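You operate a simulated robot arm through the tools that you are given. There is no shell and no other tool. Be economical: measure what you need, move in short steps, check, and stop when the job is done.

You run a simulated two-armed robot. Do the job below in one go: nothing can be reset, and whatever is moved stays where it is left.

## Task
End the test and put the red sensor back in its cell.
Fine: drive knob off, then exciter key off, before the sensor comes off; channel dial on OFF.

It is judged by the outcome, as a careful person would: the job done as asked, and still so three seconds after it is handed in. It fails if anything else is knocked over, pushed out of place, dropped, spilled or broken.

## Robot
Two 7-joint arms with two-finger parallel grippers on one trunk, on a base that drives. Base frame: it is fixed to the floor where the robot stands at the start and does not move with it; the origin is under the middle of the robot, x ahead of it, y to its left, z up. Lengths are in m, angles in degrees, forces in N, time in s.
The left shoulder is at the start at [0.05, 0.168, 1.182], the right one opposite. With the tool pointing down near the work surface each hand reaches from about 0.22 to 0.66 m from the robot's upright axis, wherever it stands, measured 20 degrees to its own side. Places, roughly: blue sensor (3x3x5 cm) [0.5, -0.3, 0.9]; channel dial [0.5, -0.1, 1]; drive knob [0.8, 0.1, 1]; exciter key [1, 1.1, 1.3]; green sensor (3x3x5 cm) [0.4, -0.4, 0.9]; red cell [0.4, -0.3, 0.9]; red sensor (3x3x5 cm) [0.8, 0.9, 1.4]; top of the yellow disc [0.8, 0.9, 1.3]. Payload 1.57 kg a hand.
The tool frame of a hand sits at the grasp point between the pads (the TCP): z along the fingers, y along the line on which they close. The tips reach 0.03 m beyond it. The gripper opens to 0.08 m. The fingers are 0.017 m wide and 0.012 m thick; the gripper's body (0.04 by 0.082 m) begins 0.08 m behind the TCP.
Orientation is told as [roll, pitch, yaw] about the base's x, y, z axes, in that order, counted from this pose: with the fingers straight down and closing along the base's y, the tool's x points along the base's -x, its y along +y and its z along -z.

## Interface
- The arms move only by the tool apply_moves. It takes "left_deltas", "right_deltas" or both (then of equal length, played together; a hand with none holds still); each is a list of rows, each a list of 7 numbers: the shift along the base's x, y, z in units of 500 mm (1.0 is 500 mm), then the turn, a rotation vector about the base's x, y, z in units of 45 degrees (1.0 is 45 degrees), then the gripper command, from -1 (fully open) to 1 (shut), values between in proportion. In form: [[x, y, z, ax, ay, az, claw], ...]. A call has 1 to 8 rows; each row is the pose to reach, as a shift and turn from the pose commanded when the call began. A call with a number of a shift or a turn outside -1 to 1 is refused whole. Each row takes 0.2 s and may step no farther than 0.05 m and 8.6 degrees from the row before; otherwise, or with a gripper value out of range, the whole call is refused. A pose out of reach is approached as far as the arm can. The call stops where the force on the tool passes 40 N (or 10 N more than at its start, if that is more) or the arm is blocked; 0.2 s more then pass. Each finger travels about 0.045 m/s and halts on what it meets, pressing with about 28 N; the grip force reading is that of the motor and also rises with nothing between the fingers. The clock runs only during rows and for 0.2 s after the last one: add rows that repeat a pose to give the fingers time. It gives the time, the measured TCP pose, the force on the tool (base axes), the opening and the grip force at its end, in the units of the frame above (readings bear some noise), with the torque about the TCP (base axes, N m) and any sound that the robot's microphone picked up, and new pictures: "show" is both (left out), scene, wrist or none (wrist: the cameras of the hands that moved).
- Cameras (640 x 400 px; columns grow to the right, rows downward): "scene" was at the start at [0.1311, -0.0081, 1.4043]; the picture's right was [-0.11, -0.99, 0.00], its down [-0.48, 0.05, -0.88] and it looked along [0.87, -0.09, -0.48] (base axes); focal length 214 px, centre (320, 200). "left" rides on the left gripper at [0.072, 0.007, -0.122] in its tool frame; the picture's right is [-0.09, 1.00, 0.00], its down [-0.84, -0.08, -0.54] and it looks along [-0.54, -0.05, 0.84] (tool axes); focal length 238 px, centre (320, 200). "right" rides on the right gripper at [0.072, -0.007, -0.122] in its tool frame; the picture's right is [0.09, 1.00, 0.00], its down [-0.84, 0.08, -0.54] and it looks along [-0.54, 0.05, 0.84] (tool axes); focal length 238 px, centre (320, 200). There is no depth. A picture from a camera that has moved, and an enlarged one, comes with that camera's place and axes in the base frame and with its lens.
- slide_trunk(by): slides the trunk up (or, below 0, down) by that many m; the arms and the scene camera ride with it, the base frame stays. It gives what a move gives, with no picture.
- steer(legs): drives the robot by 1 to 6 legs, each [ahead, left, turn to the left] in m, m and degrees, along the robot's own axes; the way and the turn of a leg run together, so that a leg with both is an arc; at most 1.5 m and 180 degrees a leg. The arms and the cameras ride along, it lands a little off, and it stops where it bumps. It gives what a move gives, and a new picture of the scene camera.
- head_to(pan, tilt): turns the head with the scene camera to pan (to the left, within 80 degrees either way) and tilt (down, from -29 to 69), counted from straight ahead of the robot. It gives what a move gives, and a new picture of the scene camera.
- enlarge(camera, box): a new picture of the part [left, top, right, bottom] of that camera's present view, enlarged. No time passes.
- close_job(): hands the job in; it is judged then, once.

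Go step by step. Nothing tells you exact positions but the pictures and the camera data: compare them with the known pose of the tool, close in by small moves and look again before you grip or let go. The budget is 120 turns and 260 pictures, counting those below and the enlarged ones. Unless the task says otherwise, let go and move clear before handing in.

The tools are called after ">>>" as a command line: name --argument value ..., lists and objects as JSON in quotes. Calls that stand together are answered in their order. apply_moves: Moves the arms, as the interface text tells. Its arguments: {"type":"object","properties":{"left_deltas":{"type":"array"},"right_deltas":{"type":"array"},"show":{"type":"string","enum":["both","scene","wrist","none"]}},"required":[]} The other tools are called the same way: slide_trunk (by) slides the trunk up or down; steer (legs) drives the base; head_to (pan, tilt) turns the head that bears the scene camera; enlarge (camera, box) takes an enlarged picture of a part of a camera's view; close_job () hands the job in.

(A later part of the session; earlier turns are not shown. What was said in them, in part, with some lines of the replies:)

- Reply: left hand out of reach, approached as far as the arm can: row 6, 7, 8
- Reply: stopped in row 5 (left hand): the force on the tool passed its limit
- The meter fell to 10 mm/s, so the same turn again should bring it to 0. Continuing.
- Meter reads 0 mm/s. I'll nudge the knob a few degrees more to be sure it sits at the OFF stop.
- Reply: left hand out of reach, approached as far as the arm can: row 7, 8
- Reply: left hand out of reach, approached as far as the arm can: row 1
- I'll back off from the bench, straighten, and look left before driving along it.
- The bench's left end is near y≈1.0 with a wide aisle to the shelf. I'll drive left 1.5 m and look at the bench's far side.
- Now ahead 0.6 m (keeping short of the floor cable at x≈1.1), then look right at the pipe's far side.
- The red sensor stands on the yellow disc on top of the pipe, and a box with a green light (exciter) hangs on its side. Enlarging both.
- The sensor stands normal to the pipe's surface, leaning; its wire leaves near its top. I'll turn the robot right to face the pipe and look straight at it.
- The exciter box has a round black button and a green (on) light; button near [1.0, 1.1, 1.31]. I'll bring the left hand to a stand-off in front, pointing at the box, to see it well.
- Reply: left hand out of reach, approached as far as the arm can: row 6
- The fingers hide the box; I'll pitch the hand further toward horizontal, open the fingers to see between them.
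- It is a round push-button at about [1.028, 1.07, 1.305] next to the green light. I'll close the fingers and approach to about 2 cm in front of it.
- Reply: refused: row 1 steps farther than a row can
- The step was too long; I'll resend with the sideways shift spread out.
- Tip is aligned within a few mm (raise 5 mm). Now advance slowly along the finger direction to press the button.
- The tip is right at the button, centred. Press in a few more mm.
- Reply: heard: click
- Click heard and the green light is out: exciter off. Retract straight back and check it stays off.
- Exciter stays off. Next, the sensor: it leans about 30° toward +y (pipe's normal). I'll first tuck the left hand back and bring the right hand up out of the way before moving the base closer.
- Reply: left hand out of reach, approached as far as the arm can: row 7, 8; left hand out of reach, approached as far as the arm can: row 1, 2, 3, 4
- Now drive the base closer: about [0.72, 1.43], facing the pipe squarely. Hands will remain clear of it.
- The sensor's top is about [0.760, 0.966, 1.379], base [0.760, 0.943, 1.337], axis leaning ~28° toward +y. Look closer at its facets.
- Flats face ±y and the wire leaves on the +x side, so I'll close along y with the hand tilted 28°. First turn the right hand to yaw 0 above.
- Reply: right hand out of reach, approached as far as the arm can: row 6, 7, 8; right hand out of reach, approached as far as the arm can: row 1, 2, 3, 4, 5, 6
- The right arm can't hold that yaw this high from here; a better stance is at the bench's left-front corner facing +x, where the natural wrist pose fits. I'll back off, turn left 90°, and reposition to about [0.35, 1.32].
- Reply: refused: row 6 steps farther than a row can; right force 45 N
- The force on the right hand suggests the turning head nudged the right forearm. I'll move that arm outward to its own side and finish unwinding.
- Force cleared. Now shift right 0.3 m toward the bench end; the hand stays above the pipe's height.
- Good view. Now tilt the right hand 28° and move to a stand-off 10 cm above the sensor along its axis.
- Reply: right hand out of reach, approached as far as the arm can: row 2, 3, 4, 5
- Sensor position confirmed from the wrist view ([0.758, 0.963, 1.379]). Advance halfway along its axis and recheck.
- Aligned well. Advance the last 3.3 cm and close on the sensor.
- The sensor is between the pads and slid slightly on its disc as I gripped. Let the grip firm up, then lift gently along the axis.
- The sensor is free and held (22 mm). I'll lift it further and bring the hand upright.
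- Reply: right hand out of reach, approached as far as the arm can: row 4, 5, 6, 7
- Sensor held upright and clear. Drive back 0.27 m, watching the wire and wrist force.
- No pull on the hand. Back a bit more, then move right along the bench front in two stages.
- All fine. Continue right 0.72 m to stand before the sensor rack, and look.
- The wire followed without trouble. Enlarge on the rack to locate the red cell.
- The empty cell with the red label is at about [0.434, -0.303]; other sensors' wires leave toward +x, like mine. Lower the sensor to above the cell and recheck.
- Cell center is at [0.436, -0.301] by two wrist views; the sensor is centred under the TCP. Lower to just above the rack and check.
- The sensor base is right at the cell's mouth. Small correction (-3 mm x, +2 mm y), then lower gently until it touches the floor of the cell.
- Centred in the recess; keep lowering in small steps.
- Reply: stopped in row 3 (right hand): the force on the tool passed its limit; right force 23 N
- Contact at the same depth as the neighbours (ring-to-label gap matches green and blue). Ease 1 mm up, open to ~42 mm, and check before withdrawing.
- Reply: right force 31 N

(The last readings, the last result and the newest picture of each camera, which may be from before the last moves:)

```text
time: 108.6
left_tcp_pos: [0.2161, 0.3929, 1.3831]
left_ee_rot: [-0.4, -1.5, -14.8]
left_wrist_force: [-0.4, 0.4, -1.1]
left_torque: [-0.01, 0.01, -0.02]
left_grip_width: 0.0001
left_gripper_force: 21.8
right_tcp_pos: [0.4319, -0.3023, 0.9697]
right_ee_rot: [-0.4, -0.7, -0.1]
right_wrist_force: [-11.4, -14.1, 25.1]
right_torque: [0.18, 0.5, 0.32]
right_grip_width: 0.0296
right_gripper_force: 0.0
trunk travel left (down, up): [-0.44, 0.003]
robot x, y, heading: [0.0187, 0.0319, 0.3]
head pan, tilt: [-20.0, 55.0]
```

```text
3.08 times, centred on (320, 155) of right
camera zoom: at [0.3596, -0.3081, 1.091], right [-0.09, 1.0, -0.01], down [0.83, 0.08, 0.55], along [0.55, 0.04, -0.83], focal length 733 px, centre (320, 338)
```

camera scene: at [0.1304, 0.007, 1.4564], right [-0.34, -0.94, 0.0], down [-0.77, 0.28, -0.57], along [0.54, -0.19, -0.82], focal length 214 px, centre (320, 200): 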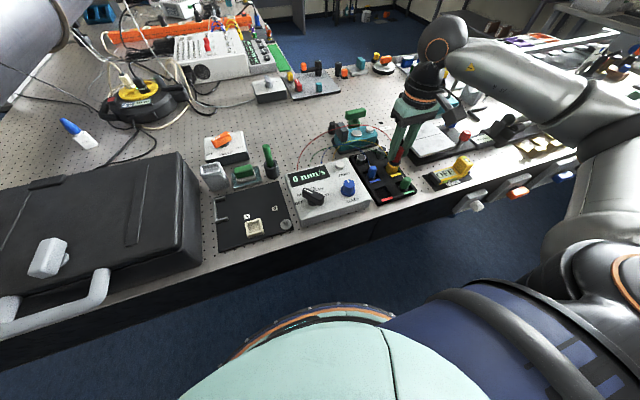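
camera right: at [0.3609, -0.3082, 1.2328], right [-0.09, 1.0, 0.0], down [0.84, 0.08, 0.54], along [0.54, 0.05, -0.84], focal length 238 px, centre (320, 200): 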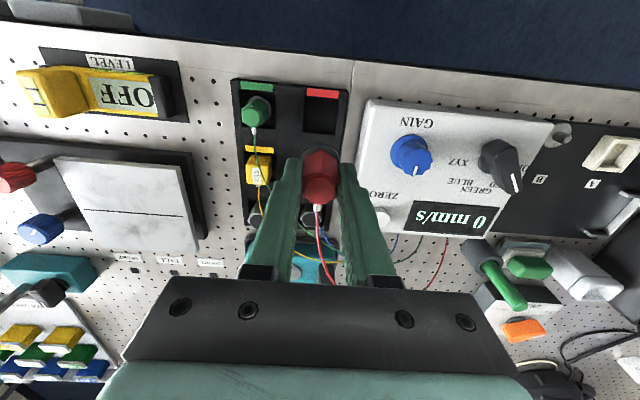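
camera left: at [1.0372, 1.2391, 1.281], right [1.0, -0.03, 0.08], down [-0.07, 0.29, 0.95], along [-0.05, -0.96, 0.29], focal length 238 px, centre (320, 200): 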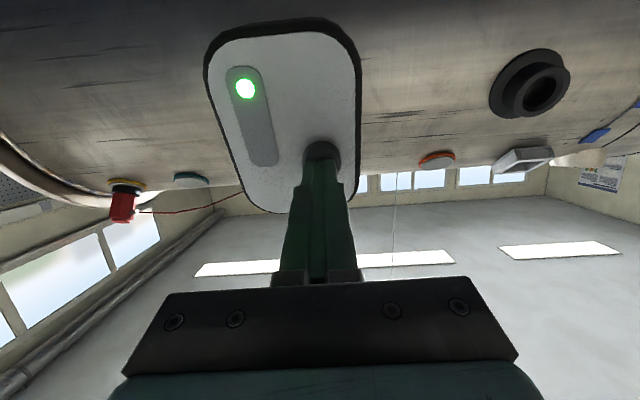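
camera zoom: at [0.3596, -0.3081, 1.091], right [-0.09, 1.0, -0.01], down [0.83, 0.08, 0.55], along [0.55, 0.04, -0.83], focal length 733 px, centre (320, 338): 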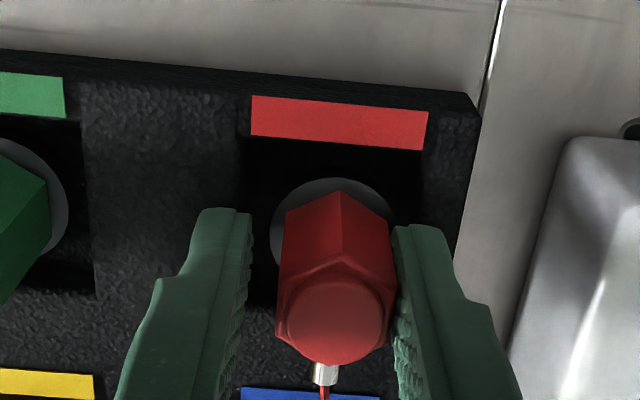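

The fingertips seem to be against the cell's rim; one pad is off the sensor already. Raise slightly so the fingers can finish opening.

>>> apply_moves --right_deltas '[[0, 0, 0.006, 0, 0, 0, 0.1], [0, 0, 0.012, 0, 0, 0, 0.1], [0, 0, 0.016, 0, 0, 0, -0.05], [0, 0, 0.016, 0, 0, 0, -0.05]]' --show "none"

>>> enlarge --camera "scene" --box '[350, 130, 430, 210]'

>>> enlarge --camera "right" --box '[240, 90, 400, 220]'

```text
time: 109.6
left_tcp_pos: [0.2162, 0.394, 1.382]
left_ee_rot: [-0.5, -1.3, -14.8]
left_wrist_force: [-0.8, 0.5, -0.4]
left_torque: [0.0, -0.03, 0.02]
left_grip_width: 0.0
left_gripper_force: 21.4
right_tcp_pos: [0.4348, -0.3012, 0.9764]
right_ee_rot: [-0.1, -0.5, 0.1]
right_wrist_force: [0.2, 0.2, -0.3]
right_torque: [-0.01, 0.0, -0.05]
right_grip_width: 0.0422
right_gripper_force: 0.1
trunk travel left (down, up): [-0.44, 0.003]
robot x, y, heading: [0.0213, 0.0263, 0.2]
head pan, tilt: [-20.0, 55.0]
```

```text
5.00 times, centred on (390, 170) of scene
camera zoom: at [0.1302, 0.0073, 1.4563], right [-0.34, -0.94, 0.0], down [-0.77, 0.28, -0.57], along [0.54, -0.19, -0.82], focal length 1072 px, centre (-30, 350)
```

zoom: 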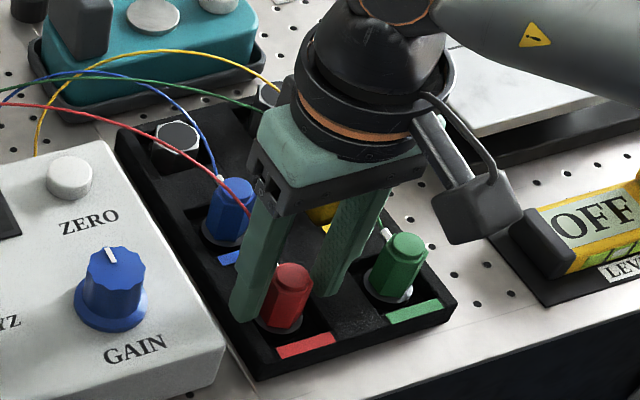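

```text
3.08 times, centred on (320, 155) of right
camera zoom: at [0.3619, -0.3064, 1.0974], right [-0.09, 1.0, 0.0], down [0.83, 0.08, 0.55], along [0.55, 0.05, -0.84], focal length 733 px, centre (320, 338)
```

zoom: 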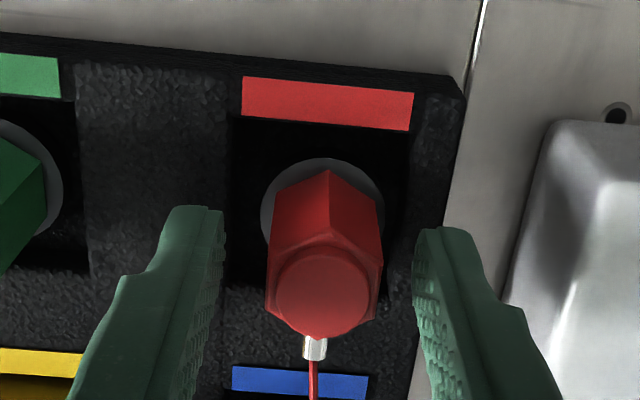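

The sensor stands free, upright and centred in its cell. Raise the hand straight up.

>>> apply_moves --right_deltas '[[0, 0, 0.05, 0, 0, 0, -0.05], [0, 0, 0.12, 0, 0, 0, -0.05], [0, 0, 0.2, 0, 0, 0, -0.05], [0, 0, 0.29, 0, 0, 0, -0.05], [0, 0, 0.38, 0, 0, 0, -0.05]]' --show "both"

>>> enlarge --camera "right" --box '[200, 30, 540, 240]'

>>> enlarge --camera "scene" --box '[280, 130, 430, 220]'

```text
time: 110.8
left_tcp_pos: [0.2172, 0.3919, 1.3819]
left_ee_rot: [-0.4, -1.4, -14.8]
left_wrist_force: [0.0, -0.1, -0.4]
left_torque: [-0.05, 0.0, 0.01]
left_grip_width: 0.0
left_gripper_force: 21.0
right_tcp_pos: [0.4338, -0.3003, 1.1654]
right_ee_rot: [-0.3, -0.4, 0.2]
right_wrist_force: [0.1, 0.5, 0.2]
right_torque: [0.0, -0.01, -0.01]
right_grip_width: 0.0422
right_gripper_force: 0.1
trunk travel left (down, up): [-0.44, 0.003]
robot x, y, heading: [0.0209, 0.0317, 0.5]
head pan, tilt: [-20.0, 55.0]
camera scene: at [0.1298, 0.0077, 1.4563], right [-0.34, -0.94, 0.0], down [-0.77, 0.28, -0.57], along [0.54, -0.19, -0.82], focal length 214 px, centre (320, 200)
camera right: at [0.3614, -0.3061, 1.2873], right [-0.09, 1.0, 0.0], down [0.83, 0.08, 0.55], along [0.55, 0.05, -0.84], focal length 238 px, centre (320, 200)
```

scene: 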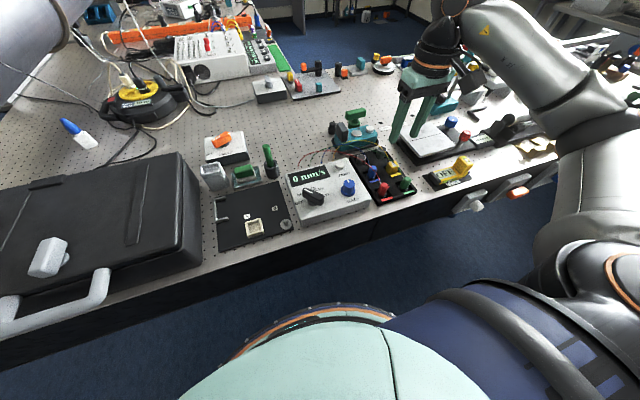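
right: 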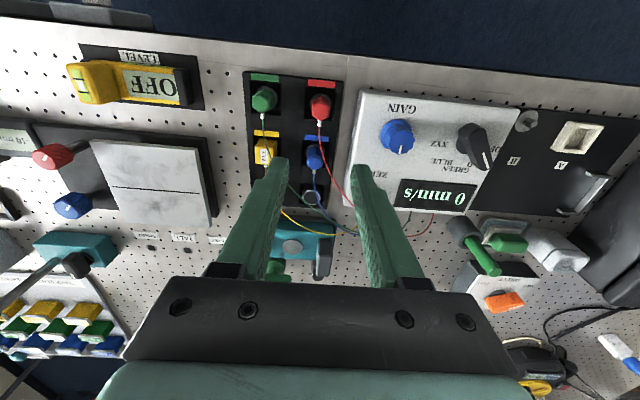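

```text
1.88 times, centred on (370, 135) of right
camera zoom: at [0.3614, -0.3061, 1.2873], right [-0.09, 1.0, 0.0], down [0.83, 0.08, 0.55], along [0.55, 0.05, -0.84], focal length 449 px, centre (226, 322)
```

zoom: 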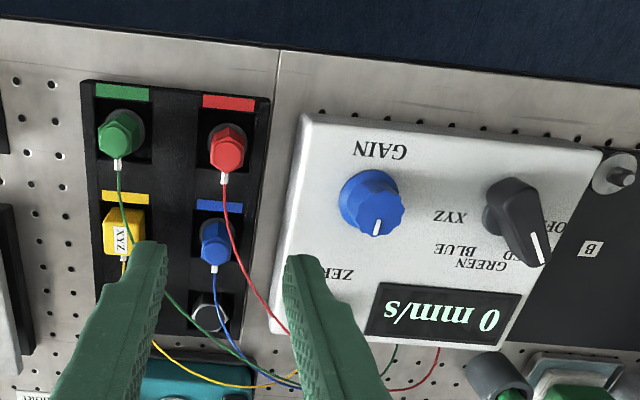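

```text
4.27 times, centred on (355, 175) of scene
camera zoom: at [0.1298, 0.0077, 1.4563], right [-0.34, -0.94, 0.0], down [-0.77, 0.28, -0.57], along [0.54, -0.19, -0.82], focal length 915 px, centre (171, 307)
```

zoom: 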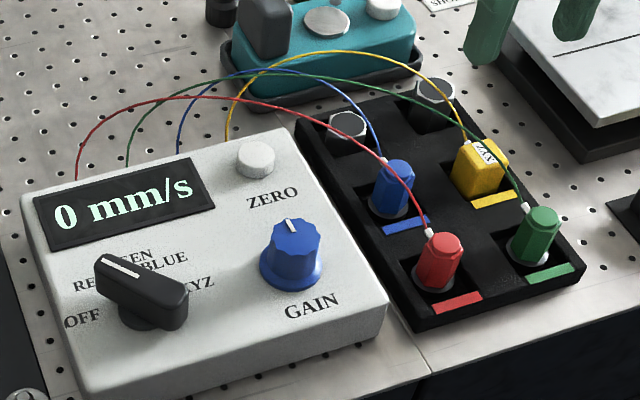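

Sensor is seated with the others. Last, the channel dial at about [0.457, -0.09, 0.985], pointing to RED, with OFF one step counter-clockwise. Move the right hand above it, turned to match.

>>> apply_moves --right_deltas '[[0.007, 0.07, 0, 0, 0, 0.12, -0.05], [0.014, 0.14, 0, 0, 0, 0.25, -0.05], [0.02, 0.21, 0, 0, 0, 0.38, -0.05], [0.03, 0.28, -0.02, 0, 0, 0.5, -0.05], [0.04, 0.35, -0.05, 0, 0, 0.62, -0.05], [0.046, 0.42, -0.09, 0, 0, 0.733, -0.05]]' --show "wrist"

>>> enlarge --camera "right" --box '[220, 50, 420, 200]'

```text
time: 112.2
left_tcp_pos: [0.2181, 0.3937, 1.3819]
left_ee_rot: [-0.5, -1.5, -14.8]
left_wrist_force: [0.2, 0.2, 1.3]
left_torque: [0.01, 0.01, -0.02]
left_grip_width: 0.0
left_gripper_force: 21.8
right_tcp_pos: [0.4595, -0.0897, 1.1217]
right_ee_rot: [0.0, -0.5, 33.2]
right_wrist_force: [-0.8, 0.9, 0.6]
right_torque: [0.0, 0.03, -0.01]
right_grip_width: 0.0421
right_gripper_force: 0.1
trunk travel left (down, up): [-0.44, 0.003]
robot x, y, heading: [0.0225, 0.029, 0.1]
head pan, tilt: [-20.0, 55.0]
camera right: at [0.401, -0.1339, 1.2419], right [-0.62, 0.78, 0.0], down [0.65, 0.52, 0.55], along [0.43, 0.34, -0.84], focal length 238 px, centre (320, 200)
```

right: 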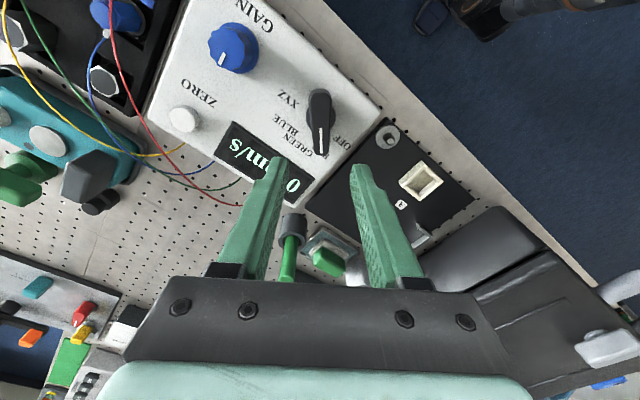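

```text
2.67 times, centred on (320, 125) of right
camera zoom: at [0.401, -0.1339, 1.2419], right [-0.62, 0.78, 0.0], down [0.65, 0.52, 0.55], along [0.43, 0.34, -0.84], focal length 636 px, centre (320, 400)
```

zoom: 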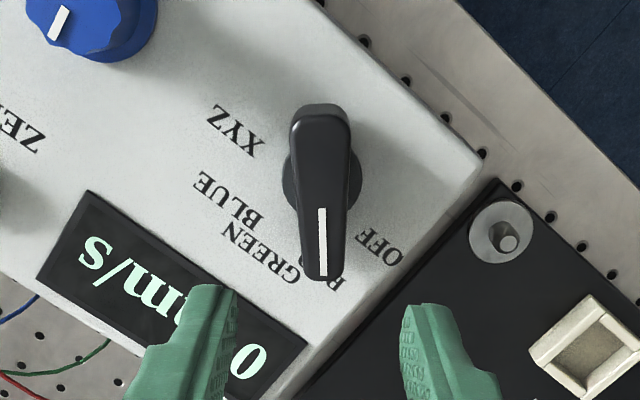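

The bar is at [0.455, -0.091], angled ~39°; labels are ~43° apart. Align and descend around it.

>>> apply_moves --right_deltas '[[-0.008, -0.003, -0.06, 0, 0, 0.13, -0.05], [-0.008, -0.003, -0.12, 0, 0, 0.13, -0.05], [-0.008, -0.003, -0.18, 0, 0, 0.13, -0.05], [-0.008, -0.003, -0.222, 0, 0, 0.13, -0.05]]' --show "none"

>>> enlarge --camera "right" --box '[220, 70, 420, 220]'

>>> enlarge --camera "scene" --box '[270, 120, 390, 220]'

```text
time: 113.2
left_tcp_pos: [0.2181, 0.3919, 1.3835]
left_ee_rot: [-0.6, -1.4, -14.8]
left_wrist_force: [0.1, 0.8, 0.4]
left_torque: [0.0, 0.05, -0.02]
left_grip_width: 0.0001
left_gripper_force: 21.3
right_tcp_pos: [0.4542, -0.0931, 1.0094]
right_ee_rot: [-0.1, -0.7, 38.8]
right_wrist_force: [0.1, 0.2, 0.0]
right_torque: [0.01, 0.02, 0.03]
right_grip_width: 0.0418
right_gripper_force: 0.1
trunk travel left (down, up): [-0.44, 0.003]
robot x, y, heading: [0.0227, 0.0309, 0.3]
head pan, tilt: [-20.0, 55.0]
```

```text
2.67 times, centred on (320, 145) of right
camera zoom: at [0.401, -0.1418, 1.1307], right [-0.7, 0.72, 0.0], down [0.6, 0.58, 0.55], along [0.4, 0.38, -0.83], focal length 636 px, centre (320, 347)
```

zoom: 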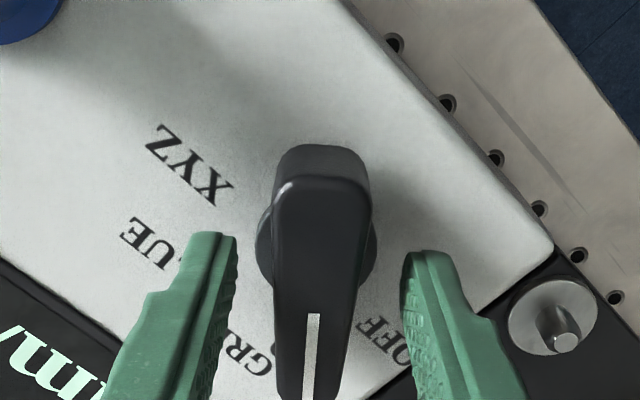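

```text
4.00 times, centred on (330, 170) of scene
camera zoom: at [0.1302, 0.0071, 1.4564], right [-0.34, -0.94, 0.0], down [-0.77, 0.28, -0.57], along [0.54, -0.19, -0.82], focal length 858 px, centre (280, 320)
```

zoom: 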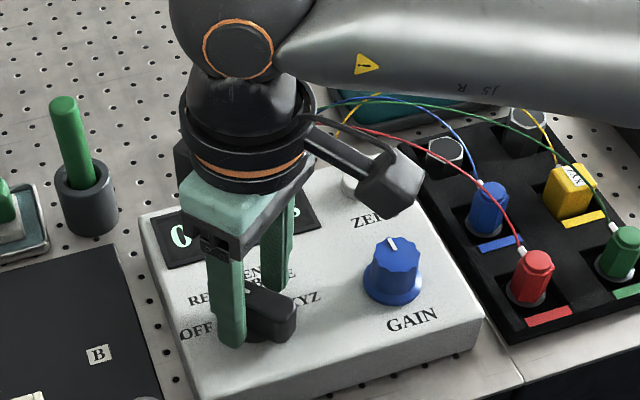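

Straddled well. Down 8 mm and close.

>>> apply_moves --right_deltas '[[0, 0, -0.01, 0, 0, 0, -0.05], [0, 0, -0.018, 0, 0, 0, -0.05], [0, 0, -0.018, 0, 0, 0, 1], [0, 0, -0.018, 0, 0, 0, 1], [0, 0, -0.018, 0, 0, 0, 1]]' --show "wrist"

```text
time: 114.4
left_tcp_pos: [0.2186, 0.3926, 1.3808]
left_ee_rot: [-0.5, -1.4, -14.8]
left_wrist_force: [0.0, 0.2, 0.1]
left_torque: [0.04, 0.01, 0.04]
left_grip_width: 0.0
left_gripper_force: 21.2
right_tcp_pos: [0.453, -0.0932, 1.0008]
right_ee_rot: [-0.2, -0.6, 38.7]
right_wrist_force: [1.8, -3.1, 0.0]
right_torque: [0.24, 0.06, 0.02]
right_grip_width: 0.0214
right_gripper_force: 28.8
trunk travel left (down, up): [-0.44, 0.003]
robot x, y, heading: [0.0227, 0.0295, 0.4]
head pan, tilt: [-20.0, 55.0]
camera right: at [0.4013, -0.1429, 1.1223], right [-0.7, 0.72, 0.0], down [0.6, 0.58, 0.55], along [0.4, 0.38, -0.84], focal length 238 px, centre (320, 200)
```

right: 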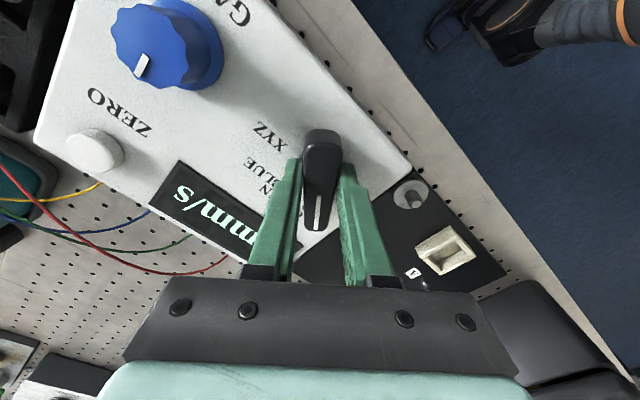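

Gripped (21 mm). Turn counter-clockwise about 43° to OFF.

>>> apply_moves --right_deltas '[[0, 0, 0, 0, 0, 0.12, 1], [0, 0, 0, 0, 0, 0.24, 1], [0, 0, 0, 0, 0, 0.36, 1], [0, 0, 0, 0, 0, 0.48, 1], [0, 0, 0, 0, 0, 0.6, 1], [0, 0, 0, 0, 0, 0.72, 1], [0, 0, 0, 0, 0, 0.84, 1], [0, 0, 0, 0, 0, 0.95, 1]]' --show "both"

>>> enlarge --camera "scene" --box '[270, 120, 390, 220]'

```text
time: 116.2
left_tcp_pos: [0.222, 0.3981, 1.3814]
left_ee_rot: [-0.8, -1.2, -14.7]
left_wrist_force: [-0.1, -0.2, 0.7]
left_torque: [-0.01, -0.01, 0.0]
left_grip_width: 0.0001
left_gripper_force: 21.5
right_tcp_pos: [0.4422, -0.1104, 1.0041]
right_ee_rot: [-6.2, -0.4, 67.6]
right_wrist_force: [39.0, 19.5, 6.0]
right_torque: [0.62, 0.25, -0.55]
right_grip_width: 0.0264
right_gripper_force: 37.0
right hand out of reach, approached as far as the arm can: row 5, 6, 7, 8
trunk travel left (down, up): [-0.44, 0.003]
robot x, y, heading: [0.0211, 0.0318, 0.2]
head pan, tilt: [-20.0, 55.0]
camera scene: at [0.1353, 0.0123, 1.4562], right [-0.34, -0.94, 0.0], down [-0.77, 0.27, -0.57], along [0.54, -0.2, -0.82], focal length 214 px, centre (320, 200)
camera right: at [0.4082, -0.1744, 1.1242], right [-0.95, 0.29, -0.11], down [0.19, 0.82, 0.54], along [0.25, 0.49, -0.84], focal length 238 px, centre (320, 200)
```

scene: 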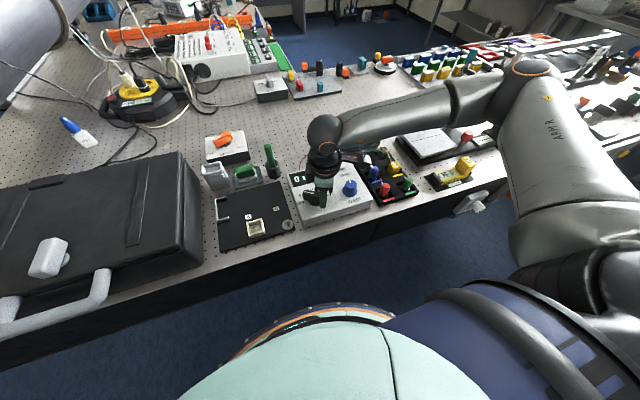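
right: 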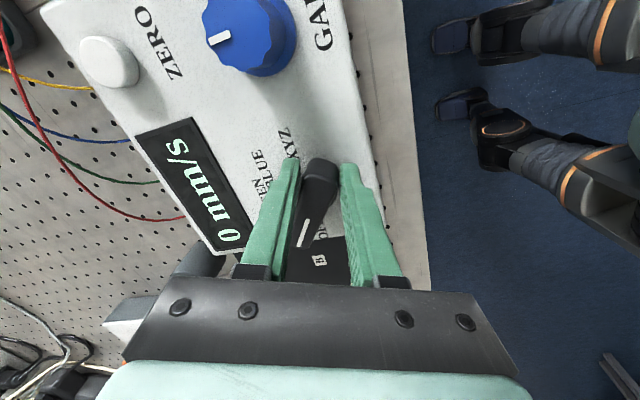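

```text
4.00 times, centred on (330, 170) of scene
camera zoom: at [0.1353, 0.0123, 1.4562], right [-0.34, -0.94, 0.0], down [-0.77, 0.27, -0.57], along [0.54, -0.2, -0.82], focal length 858 px, centre (280, 320)
```

zoom: 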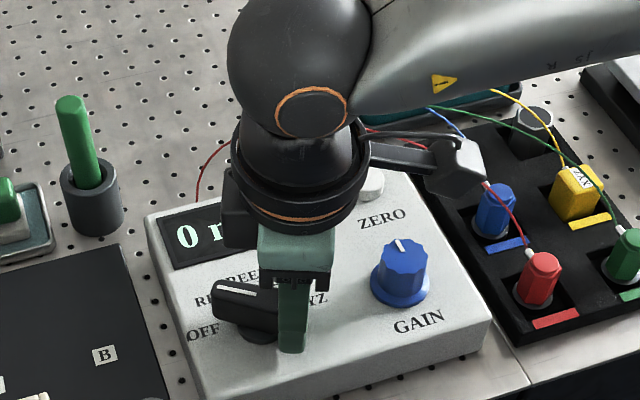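

The right wrist ran out of twist and the hand drifted, loading the dial. Release now to relieve it.

>>> apply_moves --right_deltas '[[0, 0, 0, 0, 0, 0, 0.2], [0, 0, 0, 0, 0, 0, -0.2], [0, 0, 0, 0, 0, 0, -0.2]]' --show "wrist"

```text
time: 117.0
left_tcp_pos: [0.2182, 0.3925, 1.3827]
left_ee_rot: [-0.5, -1.4, -14.7]
left_wrist_force: [0.5, -0.2, -0.1]
left_torque: [-0.01, 0.01, -0.03]
left_grip_width: 0.0
left_gripper_force: 21.0
right_tcp_pos: [0.4308, -0.117, 0.9985]
right_ee_rot: [-5.2, 0.6, 67.6]
right_wrist_force: [-1.0, -0.1, 0.2]
right_torque: [0.0, -0.02, 0.03]
right_grip_width: 0.0479
right_gripper_force: 0.1
trunk travel left (down, up): [-0.44, 0.003]
robot x, y, heading: [0.0226, 0.0328, 0.2]
head pan, tilt: [-20.0, 55.0]
camera right: at [0.3996, -0.1803, 1.1203], right [-0.95, 0.29, -0.09], down [0.2, 0.83, 0.52], along [0.23, 0.48, -0.85], focal length 238 px, centre (320, 200)
```

right: 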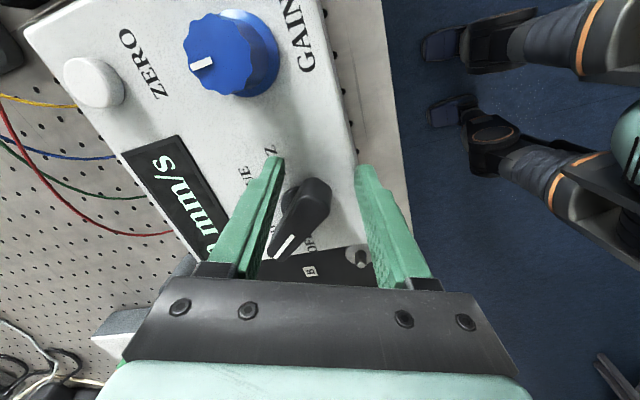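

Force is gone. Raise the hand straight up and inspect the dial.

>>> apply_moves --right_deltas '[[0, 0, 0.05, 0, 0, 0, -0.2], [0, 0, 0.12, 0, 0, 0, -0.2], [0, 0, 0.2, 0, 0, -0.1, -0.2], [0, -0.04, 0.28, 0, 0, -0.25, -0.2], [0, -0.1, 0.36, 0, 0, -0.4, -0.2], [0, -0.18, 0.4, 0, 0, -0.55, -0.2], [0, -0.26, 0.42, 0, 0, -0.7, -0.2], [0, -0.34, 0.42, 0, 0, -0.85, -0.2]]' --show "scene"

>>> enlarge --camera "scene" --box '[270, 120, 430, 220]'

```text
time: 118.8
left_tcp_pos: [0.2158, 0.3918, 1.3822]
left_ee_rot: [-0.4, -1.5, -14.8]
left_wrist_force: [-0.6, 1.0, 0.5]
left_torque: [0.02, -0.01, 0.02]
left_grip_width: 0.0
left_gripper_force: 21.2
right_tcp_pos: [0.4314, -0.2912, 1.2089]
right_ee_rot: [-5.3, 0.5, 29.2]
right_wrist_force: [-0.6, -0.3, 0.8]
right_torque: [0.01, -0.03, 0.0]
right_grip_width: 0.0479
right_gripper_force: 0.0
right hand out of reach, approached as far as the arm can: row 2
trunk travel left (down, up): [-0.44, 0.003]
robot x, y, heading: [0.021, 0.0333, 0.4]
head pan, tilt: [-20.0, 55.0]
camera scene: at [0.1298, 0.0063, 1.4564], right [-0.34, -0.94, 0.0], down [-0.77, 0.28, -0.57], along [0.54, -0.19, -0.82], focal length 214 px, centre (320, 200)
```

scene: 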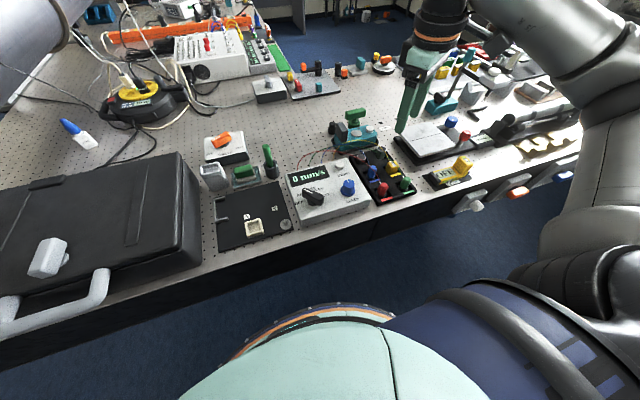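

```text
4.00 times, centred on (350, 170) of scene
camera zoom: at [0.1298, 0.0063, 1.4564], right [-0.34, -0.94, 0.0], down [-0.77, 0.28, -0.57], along [0.54, -0.19, -0.82], focal length 858 px, centre (200, 320)
```

zoom: 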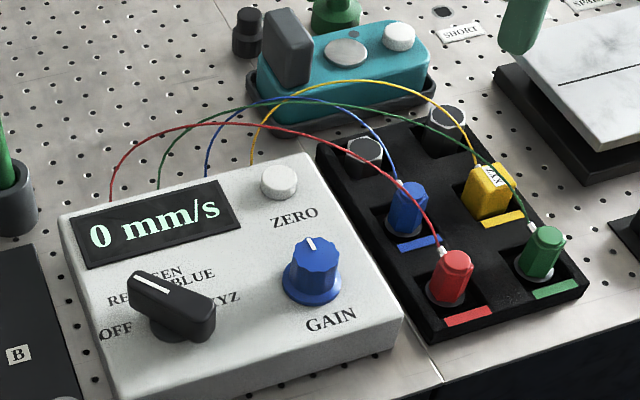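

The meter box hasn't moved and the dial is still on RED. The left hand has the needed twist range, so I'll park the right hand to the side and bring the left over the dial.

>>> apply_moves --right_deltas '[[-0.02, -0.02, 0.03, 0, 0, -0.1, -0.2], [-0.04, -0.05, 0.06, 0, 0, -0.2, -0.2], [-0.06, -0.08, 0.09, 0, 0, -0.3, -0.2], [-0.08, -0.11, 0.12, 0, 0, -0.4, -0.2], [-0.1, -0.14, 0.15, 0, 0, -0.5, -0.2], [-0.12, -0.17, 0.18, 0, 0, -0.6, -0.2], [-0.14, -0.2, 0.18, 0, 0, -0.6, -0.2], [-0.14, -0.22, 0.18, 0, 0, -0.6, -0.2]]' --left_deltas '[[0.04, -0.06, 0, 0, 0, 0.12, 0.5], [0.08, -0.13, 0, 0, 0, 0.25, 0], [0.12, -0.2, 0, 0, 0, 0.38, 0], [0.17, -0.27, 0, 0, 0, 0.5, 0], [0.22, -0.34, 0, 0, 0, 0.62, 0], [0.27, -0.41, -0.03, 0, 0, 0.74, 0], [0.32, -0.48, -0.06, 0, 0, 0.86, 0], [0.37, -0.55, -0.09, 0, 0, 0.98, 0]]' --show "scene"

```text
time: 120.6
left_tcp_pos: [0.3863, 0.1684, 1.3287]
left_ee_rot: [-0.7, -1.4, 29.6]
left_wrist_force: [-0.2, 0.4, -0.1]
left_torque: [-0.04, -0.01, 0.01]
left_grip_width: 0.0399
left_gripper_force: 0.2
left hand out of reach, approached as far as the arm can: row 7, 8
right_tcp_pos: [0.3599, -0.3974, 1.2987]
right_ee_rot: [-5.4, 0.5, 2.4]
right_wrist_force: [0.4, -0.4, 0.7]
right_torque: [-0.01, 0.02, 0.01]
right_grip_width: 0.0481
right_gripper_force: 0.1
trunk travel left (down, up): [-0.44, 0.003]
robot x, y, heading: [0.0225, 0.0285, 0.2]
head pan, tilt: [-20.0, 55.0]
camera scene: at [0.1301, 0.0072, 1.4564], right [-0.34, -0.94, 0.0], down [-0.77, 0.28, -0.57], along [0.54, -0.19, -0.82], focal length 214 px, centre (320, 200)
```

scene: 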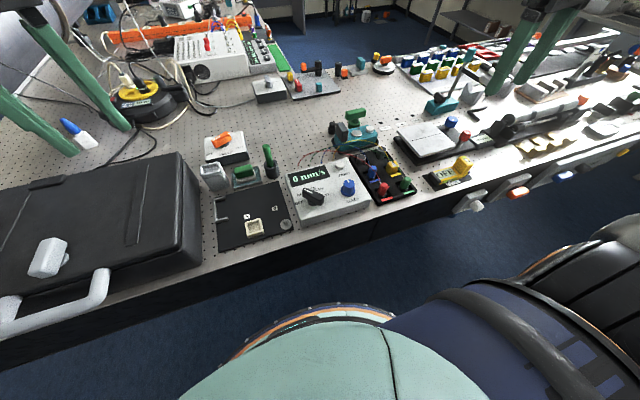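

The left arm is near its inner limit, so I'll shift the base 0.22 m to the right to put the dial in front of it.

>>> steer --legs '[[0, -0.22, 0]]'

>>> apply_moves --left_deltas '[[0.02, -0.01, -0.08, 0, 0, 0.07, 0], [0.04, -0.02, -0.16, 0, 0, 0.14, 0], [0.07, -0.03, -0.24, 0, 0, 0.21, 0], [0.1, -0.05, -0.32, 0, 0, 0.21, 0], [0.138, -0.08, -0.36, 0, 0, 0.21, 0]]' --show "wrist"

>>> head_to --pan 5 --tilt 55

```text
time: 122.3
left_tcp_pos: [0.3882, -0.0511, 1.3274]
left_ee_rot: [-0.7, -1.4, 29.5]
left_wrist_force: [0.4, -0.5, -0.3]
left_torque: [0.02, 0.02, -0.01]
left_grip_width: 0.0398
left_gripper_force: 0.0
right_tcp_pos: [0.3633, -0.6177, 1.2983]
right_ee_rot: [-5.2, 0.4, 2.4]
right_wrist_force: [-0.4, 0.0, -0.1]
right_torque: [0.03, 0.01, 0.0]
right_grip_width: 0.0481
right_gripper_force: 0.0
trunk travel left (down, up): [-0.44, 0.003]
robot x, y, heading: [0.0248, -0.1879, 0.3]
head pan, tilt: [-20.0, 55.0]
camera scene: at [0.1314, -0.2123, 1.4563], right [-0.34, -0.94, 0.0], down [-0.77, 0.28, -0.57], along [0.54, -0.19, -0.82], focal length 214 px, centre (320, 200)
```

scene: 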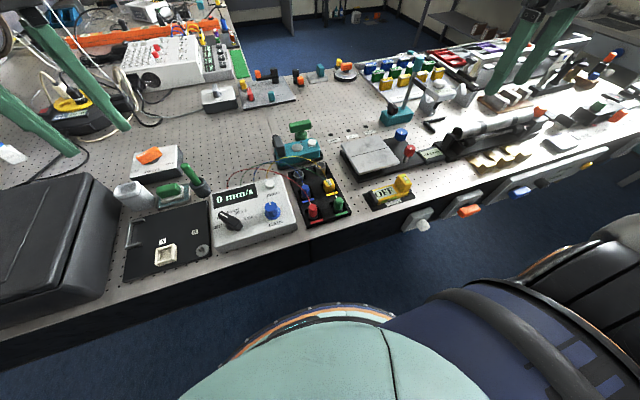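

```text
time: 123.5
left_tcp_pos: [0.4421, -0.0641, 1.1494]
left_ee_rot: [-0.9, -1.3, 39.0]
left_wrist_force: [0.1, 0.1, 0.5]
left_torque: [0.02, 0.04, 0.03]
left_grip_width: 0.0399
left_gripper_force: 0.1
left hand out of reach, approached as far as the arm can: row 4, 5
right_tcp_pos: [0.3628, -0.617, 1.2979]
right_ee_rot: [-5.3, 0.5, 2.3]
right_wrist_force: [0.7, 0.2, -0.9]
right_torque: [-0.01, -0.01, 0.0]
right_grip_width: 0.0481
right_gripper_force: 0.1
trunk travel left (down, up): [-0.44, 0.003]
robot x, y, heading: [0.0228, -0.1888, 0.3]
head pan, tilt: [-20.0, 55.0]
camera left: at [0.3798, -0.1037, 1.2699], right [-0.55, 0.83, -0.01], down [0.68, 0.46, 0.56], along [0.47, 0.3, -0.83], focal length 238 px, centre (320, 200)
```

left: 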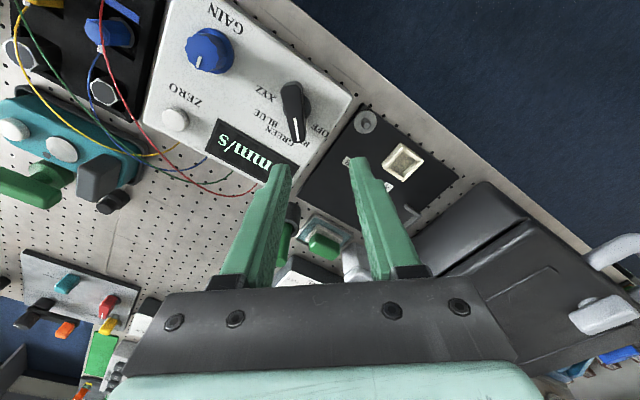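

```text
time: 124.4
left_tcp_pos: [0.4432, -0.0639, 1.1497]
left_ee_rot: [-0.8, -1.3, 38.9]
left_wrist_force: [-0.3, -0.5, 0.3]
left_torque: [-0.02, 0.06, -0.03]
left_grip_width: 0.04
left_gripper_force: 0.1
right_tcp_pos: [0.3629, -0.6168, 1.2984]
right_ee_rot: [-5.4, 0.4, 2.3]
right_wrist_force: [-0.5, -0.1, 0.5]
right_torque: [0.01, 0.03, -0.03]
right_grip_width: 0.0475
right_gripper_force: 0.0
trunk travel left (down, up): [-0.44, 0.003]
robot x, y, heading: [0.0231, -0.1918, 0.2]
head pan, tilt: [5.0, 55.0]
camera scene: at [0.1353, -0.1808, 1.4563], right [0.09, -1.0, 0.0], down [-0.82, -0.08, -0.57], along [0.57, 0.05, -0.82], focal length 214 px, centre (320, 200)
```

scene: 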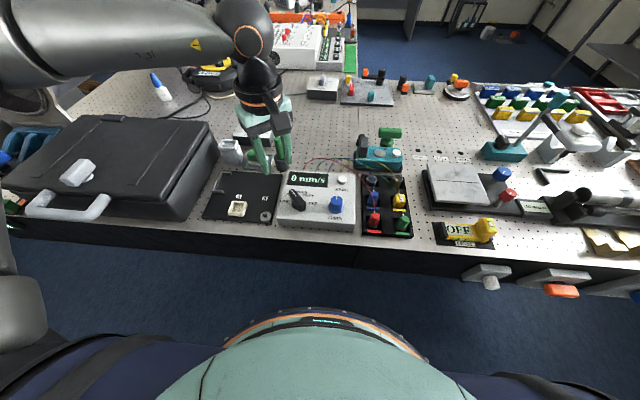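

Still against the arm's inner limit; raise a little and shift the base 0.17 m more to the right.

>>> apply_moves --left_deltas '[[0, 0, 0.05, 0, 0, 0, 0], [0, 0, 0.1, 0, 0, 0, 0]]' --show "none"

>>> steer --legs '[[0, -0.17, 0]]'

>>> apply_moves --left_deltas '[[0.015, 0.08, 0, 0.02, 0.02, 0, 0], [0.02, 0.16, 0, 0.02, 0.02, 0, 0], [0.02, 0.24, -0.02, 0.02, 0.02, 0, 0], [0.02, 0.28, -0.1, 0.02, 0.02, 0, 0]]' --show "wrist"

```text
time: 125.0
left_tcp_pos: [0.4412, -0.0622, 1.1994]
left_ee_rot: [-0.8, -1.3, 38.9]
left_wrist_force: [-1.0, 0.5, 0.6]
left_torque: [-0.01, -0.01, -0.02]
left_grip_width: 0.0397
left_gripper_force: 0.0
right_tcp_pos: [0.3632, -0.6174, 1.2992]
right_ee_rot: [-5.4, 0.5, 2.3]
right_wrist_force: [0.2, -0.1, 1.1]
right_torque: [0.02, -0.05, -0.02]
right_grip_width: 0.0481
right_gripper_force: 0.1
trunk travel left (down, up): [-0.44, 0.003]
robot x, y, heading: [0.0248, -0.1907, 0.2]
head pan, tilt: [5.0, 55.0]
```

```text
time: 126.4
left_tcp_pos: [0.4419, -0.2328, 1.1982]
left_ee_rot: [-0.8, -1.3, 39.1]
left_wrist_force: [1.1, -0.5, 0.5]
left_torque: [0.01, 0.01, -0.04]
left_grip_width: 0.04
left_gripper_force: 0.1
right_tcp_pos: [0.3639, -0.7874, 1.2989]
right_ee_rot: [-5.4, 0.6, 2.4]
right_wrist_force: [-0.1, -0.1, -1.2]
right_torque: [0.03, -0.01, 0.04]
right_grip_width: 0.048
right_gripper_force: 0.1
trunk travel left (down, up): [-0.44, 0.003]
robot x, y, heading: [0.023, -0.3614, 0.7]
head pan, tilt: [5.0, 55.0]
camera scene: at [0.1363, -0.3511, 1.4563], right [0.09, -1.0, 0.0], down [-0.82, -0.08, -0.57], along [0.57, 0.05, -0.82], focal length 214 px, centre (320, 200)
```

scene: 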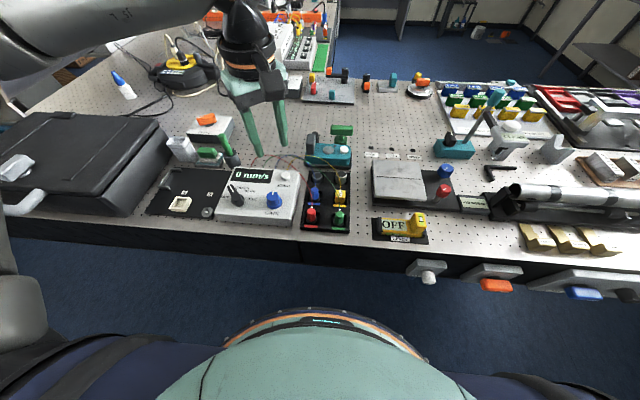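

```text
time: 127.4
left_tcp_pos: [0.4513, -0.0906, 1.1476]
left_ee_rot: [0.4, -1.0, 39.0]
left_wrist_force: [0.4, 1.0, -0.4]
left_torque: [0.05, -0.03, 0.01]
left_grip_width: 0.04
left_gripper_force: 0.0
right_tcp_pos: [0.3647, -0.7863, 1.2987]
right_ee_rot: [-5.4, 0.6, 2.4]
right_wrist_force: [0.1, 0.4, -0.8]
right_torque: [0.01, 0.01, -0.01]
right_grip_width: 0.0481
right_gripper_force: 0.1
trunk travel left (down, up): [-0.44, 0.003]
robot x, y, heading: [0.0237, -0.3576, 0.4]
head pan, tilt: [5.0, 55.0]
camera left: at [0.3916, -0.1324, 1.2695], right [-0.55, 0.83, 0.01], down [0.69, 0.46, 0.56], along [0.46, 0.32, -0.83], focal length 238 px, centre (320, 200)
```

left: 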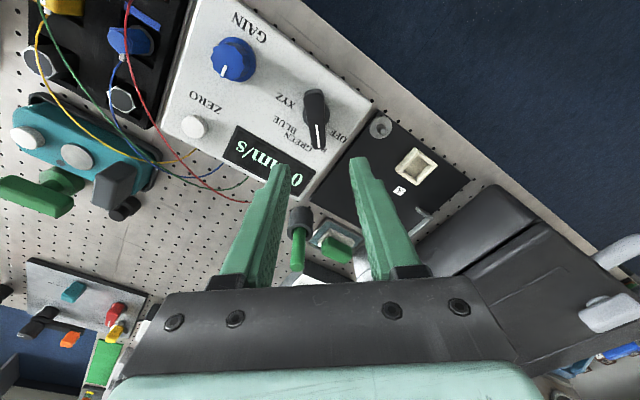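

Now in range and aligned with the bar (39°). Descend around the dial.

>>> apply_moves --left_deltas '[[0.008, -0.001, -0.07, 0, 0.02, 0, -0.05], [0.008, -0.001, -0.14, 0, 0.02, 0, -0.05], [0.008, -0.001, -0.21, 0, 0.02, 0, -0.05], [0.008, -0.001, -0.276, 0, 0.02, 0, -0.05]]' --show "wrist"

>>> enlarge --camera "scene" --box '[190, 120, 350, 240]'

```text
time: 128.4
left_tcp_pos: [0.4575, -0.0922, 1.0116]
left_ee_rot: [0.9, -0.5, 38.9]
left_wrist_force: [-1.3, -0.7, -0.4]
left_torque: [-0.01, 0.01, 0.01]
left_grip_width: 0.0419
left_gripper_force: 0.0
right_tcp_pos: [0.3645, -0.7871, 1.2983]
right_ee_rot: [-5.3, 0.5, 2.4]
right_wrist_force: [-0.4, -0.3, -0.5]
right_torque: [-0.01, -0.02, 0.01]
right_grip_width: 0.0476
right_gripper_force: 0.1
trunk travel left (down, up): [-0.44, 0.003]
robot x, y, heading: [0.0255, -0.3605, 0.3]
head pan, tilt: [5.0, 55.0]
camera left: at [0.3989, -0.1326, 1.1326], right [-0.56, 0.83, 0.02], down [0.7, 0.46, 0.55], along [0.45, 0.32, -0.84], focal length 238 px, centre (320, 200)
```

left: 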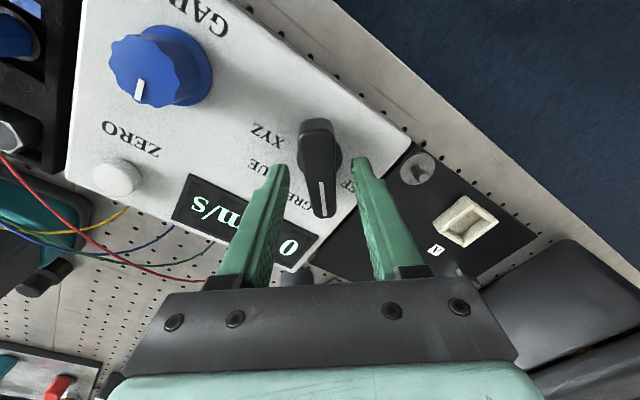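

```text
3.33 times, centred on (270, 180) of scene
camera zoom: at [0.1366, -0.3503, 1.4563], right [0.09, -1.0, 0.0], down [-0.82, -0.08, -0.57], along [0.57, 0.05, -0.82], focal length 715 px, centre (487, 267)
```

zoom: 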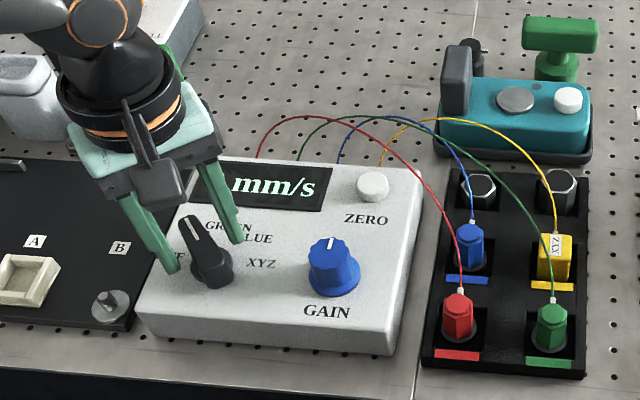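

Good straddle. Down 1 cm and close.

>>> apply_moves --left_deltas '[[-0.004, 0, -0.012, 0, 0, 0, -0.05], [-0.004, 0, -0.022, 0, 0, 0, -0.05], [-0.004, 0, -0.022, 0, 0, 0, 1], [-0.004, 0, -0.022, 0, 0, 0, 1], [-0.004, 0, -0.022, 0, 0, 0, 1]]' --show "none"

>>> apply_moves --left_deltas '[[0, 0, 0, 0, 0, 0.12, 1], [0, 0, 0, 0, 0, 0.24, 1], [0, 0, 0, 0, 0, 0.36, 1], [0, 0, 0, 0, 0, 0.48, 1]]' --show "wrist"

```text
time: 129.6
left_tcp_pos: [0.4556, -0.0933, 0.9996]
left_ee_rot: [0.9, -0.5, 39.0]
left_wrist_force: [2.9, -7.2, -3.1]
left_torque: [-0.17, -0.28, 0.04]
left_grip_width: 0.0325
left_gripper_force: 35.4
right_tcp_pos: [0.3646, -0.7867, 1.2988]
right_ee_rot: [-5.4, 0.6, 2.3]
right_wrist_force: [-0.4, 0.4, 0.6]
right_torque: [0.01, 0.01, 0.0]
right_grip_width: 0.0479
right_gripper_force: 0.1
trunk travel left (down, up): [-0.44, 0.003]
robot x, y, heading: [0.0246, -0.361, 0.2]
head pan, tilt: [5.0, 55.0]
```

```text
time: 130.6
left_tcp_pos: [0.4568, -0.0931, 0.9994]
left_ee_rot: [1.0, -0.5, 60.6]
left_wrist_force: [5.7, -10.1, -5.3]
left_torque: [-0.36, -0.08, -0.01]
left_grip_width: 0.0321
left_gripper_force: 40.7
right_tcp_pos: [0.3647, -0.7882, 1.2981]
right_ee_rot: [-5.3, 0.6, 2.4]
right_wrist_force: [-0.2, 0.1, -0.2]
right_torque: [0.0, 0.0, -0.01]
right_grip_width: 0.048
right_gripper_force: 0.0
trunk travel left (down, up): [-0.44, 0.003]
robot x, y, heading: [0.0265, -0.3634, 0.5]
head pan, tilt: [5.0, 55.0]
camera left: at [0.4167, -0.1529, 1.1224], right [-0.82, 0.57, 0.02], down [0.48, 0.68, 0.55], along [0.3, 0.46, -0.84], focal length 238 px, centre (320, 200)
```

left: 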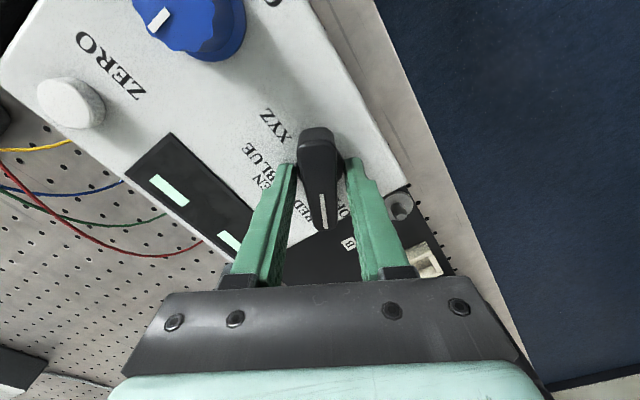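

The dial is turning with the hand (display shows dashes). Continue to the OFF label.

>>> apply_moves --left_deltas '[[0, 0, 0, 0, 0, 0.12, 1], [0, 0, 0, 0, 0, 0.24, 1], [0, 0, 0, 0, 0, 0.36, 1], [0, 0, 0, 0, 0, 0.46, 1]]' --show "wrist"

>>> enlarge --camera "scene" --box '[190, 120, 350, 240]'

```text
time: 131.6
left_tcp_pos: [0.4544, -0.0919, 1.0012]
left_ee_rot: [1.0, -0.4, 81.2]
left_wrist_force: [7.8, -5.9, -1.0]
left_torque: [-0.16, -0.31, -0.5]
left_grip_width: 0.0323
left_gripper_force: 40.9
right_tcp_pos: [0.3647, -0.7862, 1.297]
right_ee_rot: [-5.3, 0.6, 2.4]
right_wrist_force: [0.0, 0.2, 0.0]
right_torque: [-0.02, 0.05, 0.02]
right_grip_width: 0.0481
right_gripper_force: 0.1
trunk travel left (down, up): [-0.44, 0.003]
robot x, y, heading: [0.0269, -0.3558, 0.5]
head pan, tilt: [5.0, 55.0]
camera left: at [0.4408, -0.1626, 1.1226], right [-0.97, 0.24, 0.02], down [0.21, 0.81, 0.55], along [0.12, 0.54, -0.84], focal length 238 px, centre (320, 200)
```

left: 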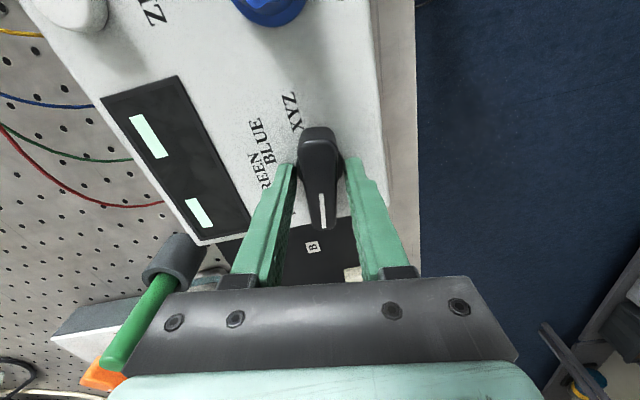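

```text
3.33 times, centred on (270, 180) of scene
camera zoom: at [0.1374, -0.3511, 1.4563], right [0.09, -1.0, 0.0], down [-0.82, -0.08, -0.57], along [0.57, 0.05, -0.82], focal length 715 px, centre (487, 267)
```

zoom: 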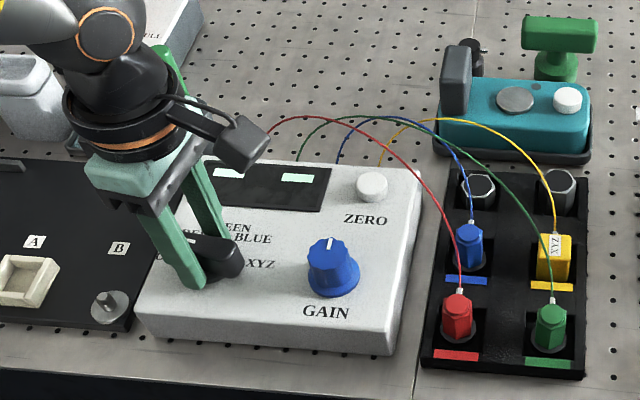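

Torque shows it's at the end stop. Ease off, open, and lift to check the pointer.

>>> apply_moves --left_deltas '[[0, 0, 0, 0, 0, -0.03, 0], [0, 0, 0, 0, 0, -0.03, -0.05], [0, 0, 0.04, 0, 0, -0.03, -0.05], [0, 0, 0.11, 0, 0, -0.03, -0.05], [0, 0, 0.19, 0, 0, -0.03, -0.05], [0, 0, 0.27, 0, 0, -0.03, -0.05], [0, 0.04, 0.34, 0, 0, -0.1, -0.05], [0, 0.1, 0.4, 0, 0, -0.2, -0.05]]' --show "both"

>>> enlarge --camera "scene" --box '[190, 120, 350, 240]'

>>> enlarge --camera "left" --box '[220, 20, 420, 180]'

```text
time: 133.4
left_tcp_pos: [0.4529, -0.0411, 1.2025]
left_ee_rot: [1.1, -0.4, 72.2]
left_wrist_force: [-0.1, 0.4, -0.1]
left_torque: [0.0, 0.01, 0.03]
left_grip_width: 0.0419
left_gripper_force: 0.2
right_tcp_pos: [0.3627, -0.7858, 1.2973]
right_ee_rot: [-5.3, 0.5, 2.4]
right_wrist_force: [0.3, 0.4, 0.4]
right_torque: [0.01, 0.03, 0.01]
right_grip_width: 0.048
right_gripper_force: 0.0
trunk travel left (down, up): [-0.44, 0.003]
robot x, y, heading: [0.0249, -0.3575, 0.3]
head pan, tilt: [5.0, 55.0]
camera scene: at [0.1358, -0.3498, 1.4564], right [0.09, -1.0, 0.0], down [-0.82, -0.08, -0.57], along [0.57, 0.05, -0.82], focal length 214 px, centre (320, 200)
camera left: at [0.4272, -0.1081, 1.3242], right [-0.92, 0.39, 0.02], down [0.34, 0.77, 0.55], along [0.2, 0.51, -0.84], focal length 238 px, centre (320, 200)
```

scene: 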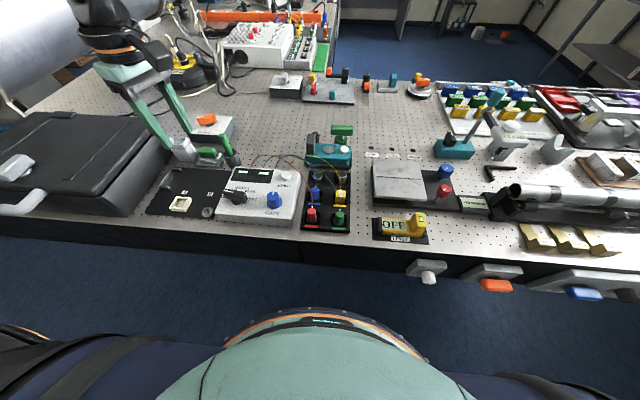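
left: 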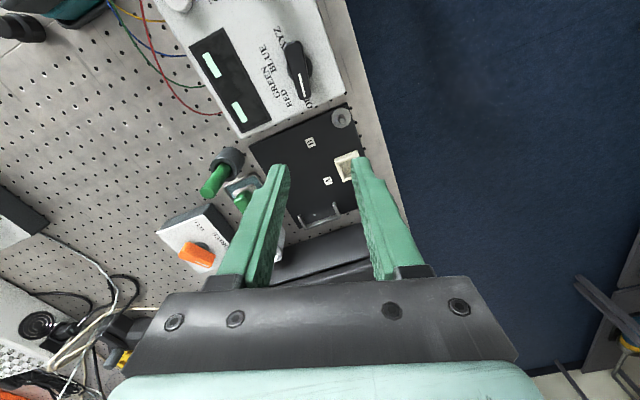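

```text
3.33 times, centred on (270, 180) of scene
camera zoom: at [0.1358, -0.3498, 1.4564], right [0.09, -1.0, 0.0], down [-0.82, -0.08, -0.57], along [0.57, 0.05, -0.82], focal length 715 px, centre (487, 267)
```

zoom: 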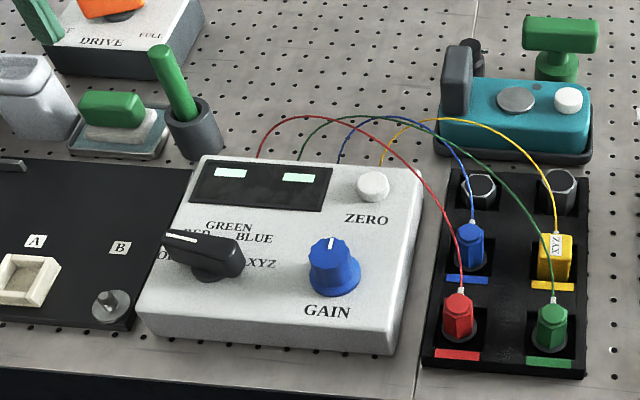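

```text
2.50 times, centred on (320, 100) of left
camera zoom: at [0.4272, -0.1081, 1.3242], right [-0.92, 0.39, 0.02], down [0.34, 0.77, 0.55], along [0.2, 0.51, -0.84], focal length 596 px, centre (320, 450)
```

zoom: 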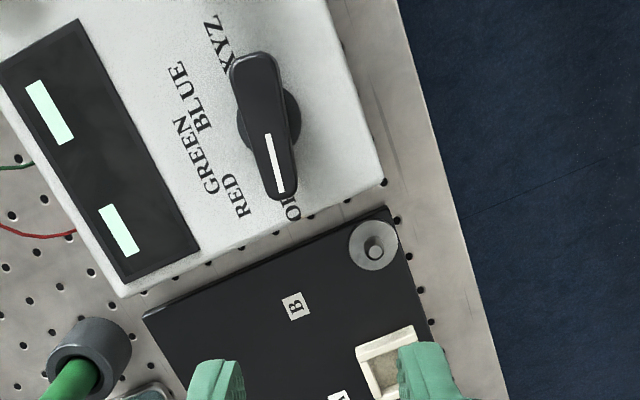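

The dial points at OFF with the display showing dashes, drive knob is at OFF, exciter light is out, and the red sensor stands in its red cell; both hands are empty and clear. Handing in.

>>> close_job

```text
The job is handed in.
```

The test is ended. I turned the drive knob to OFF, then switched the exciter key off (its light went out). After that I took the red sensor off and stood it upright in its red cell, then set the channel dial to OFF.

On the first try at the dial, the right wrist ran out of twist and briefly loaded the meter box at about 40 N. The box didn't appear to move, and I finished the turn with the left hand.
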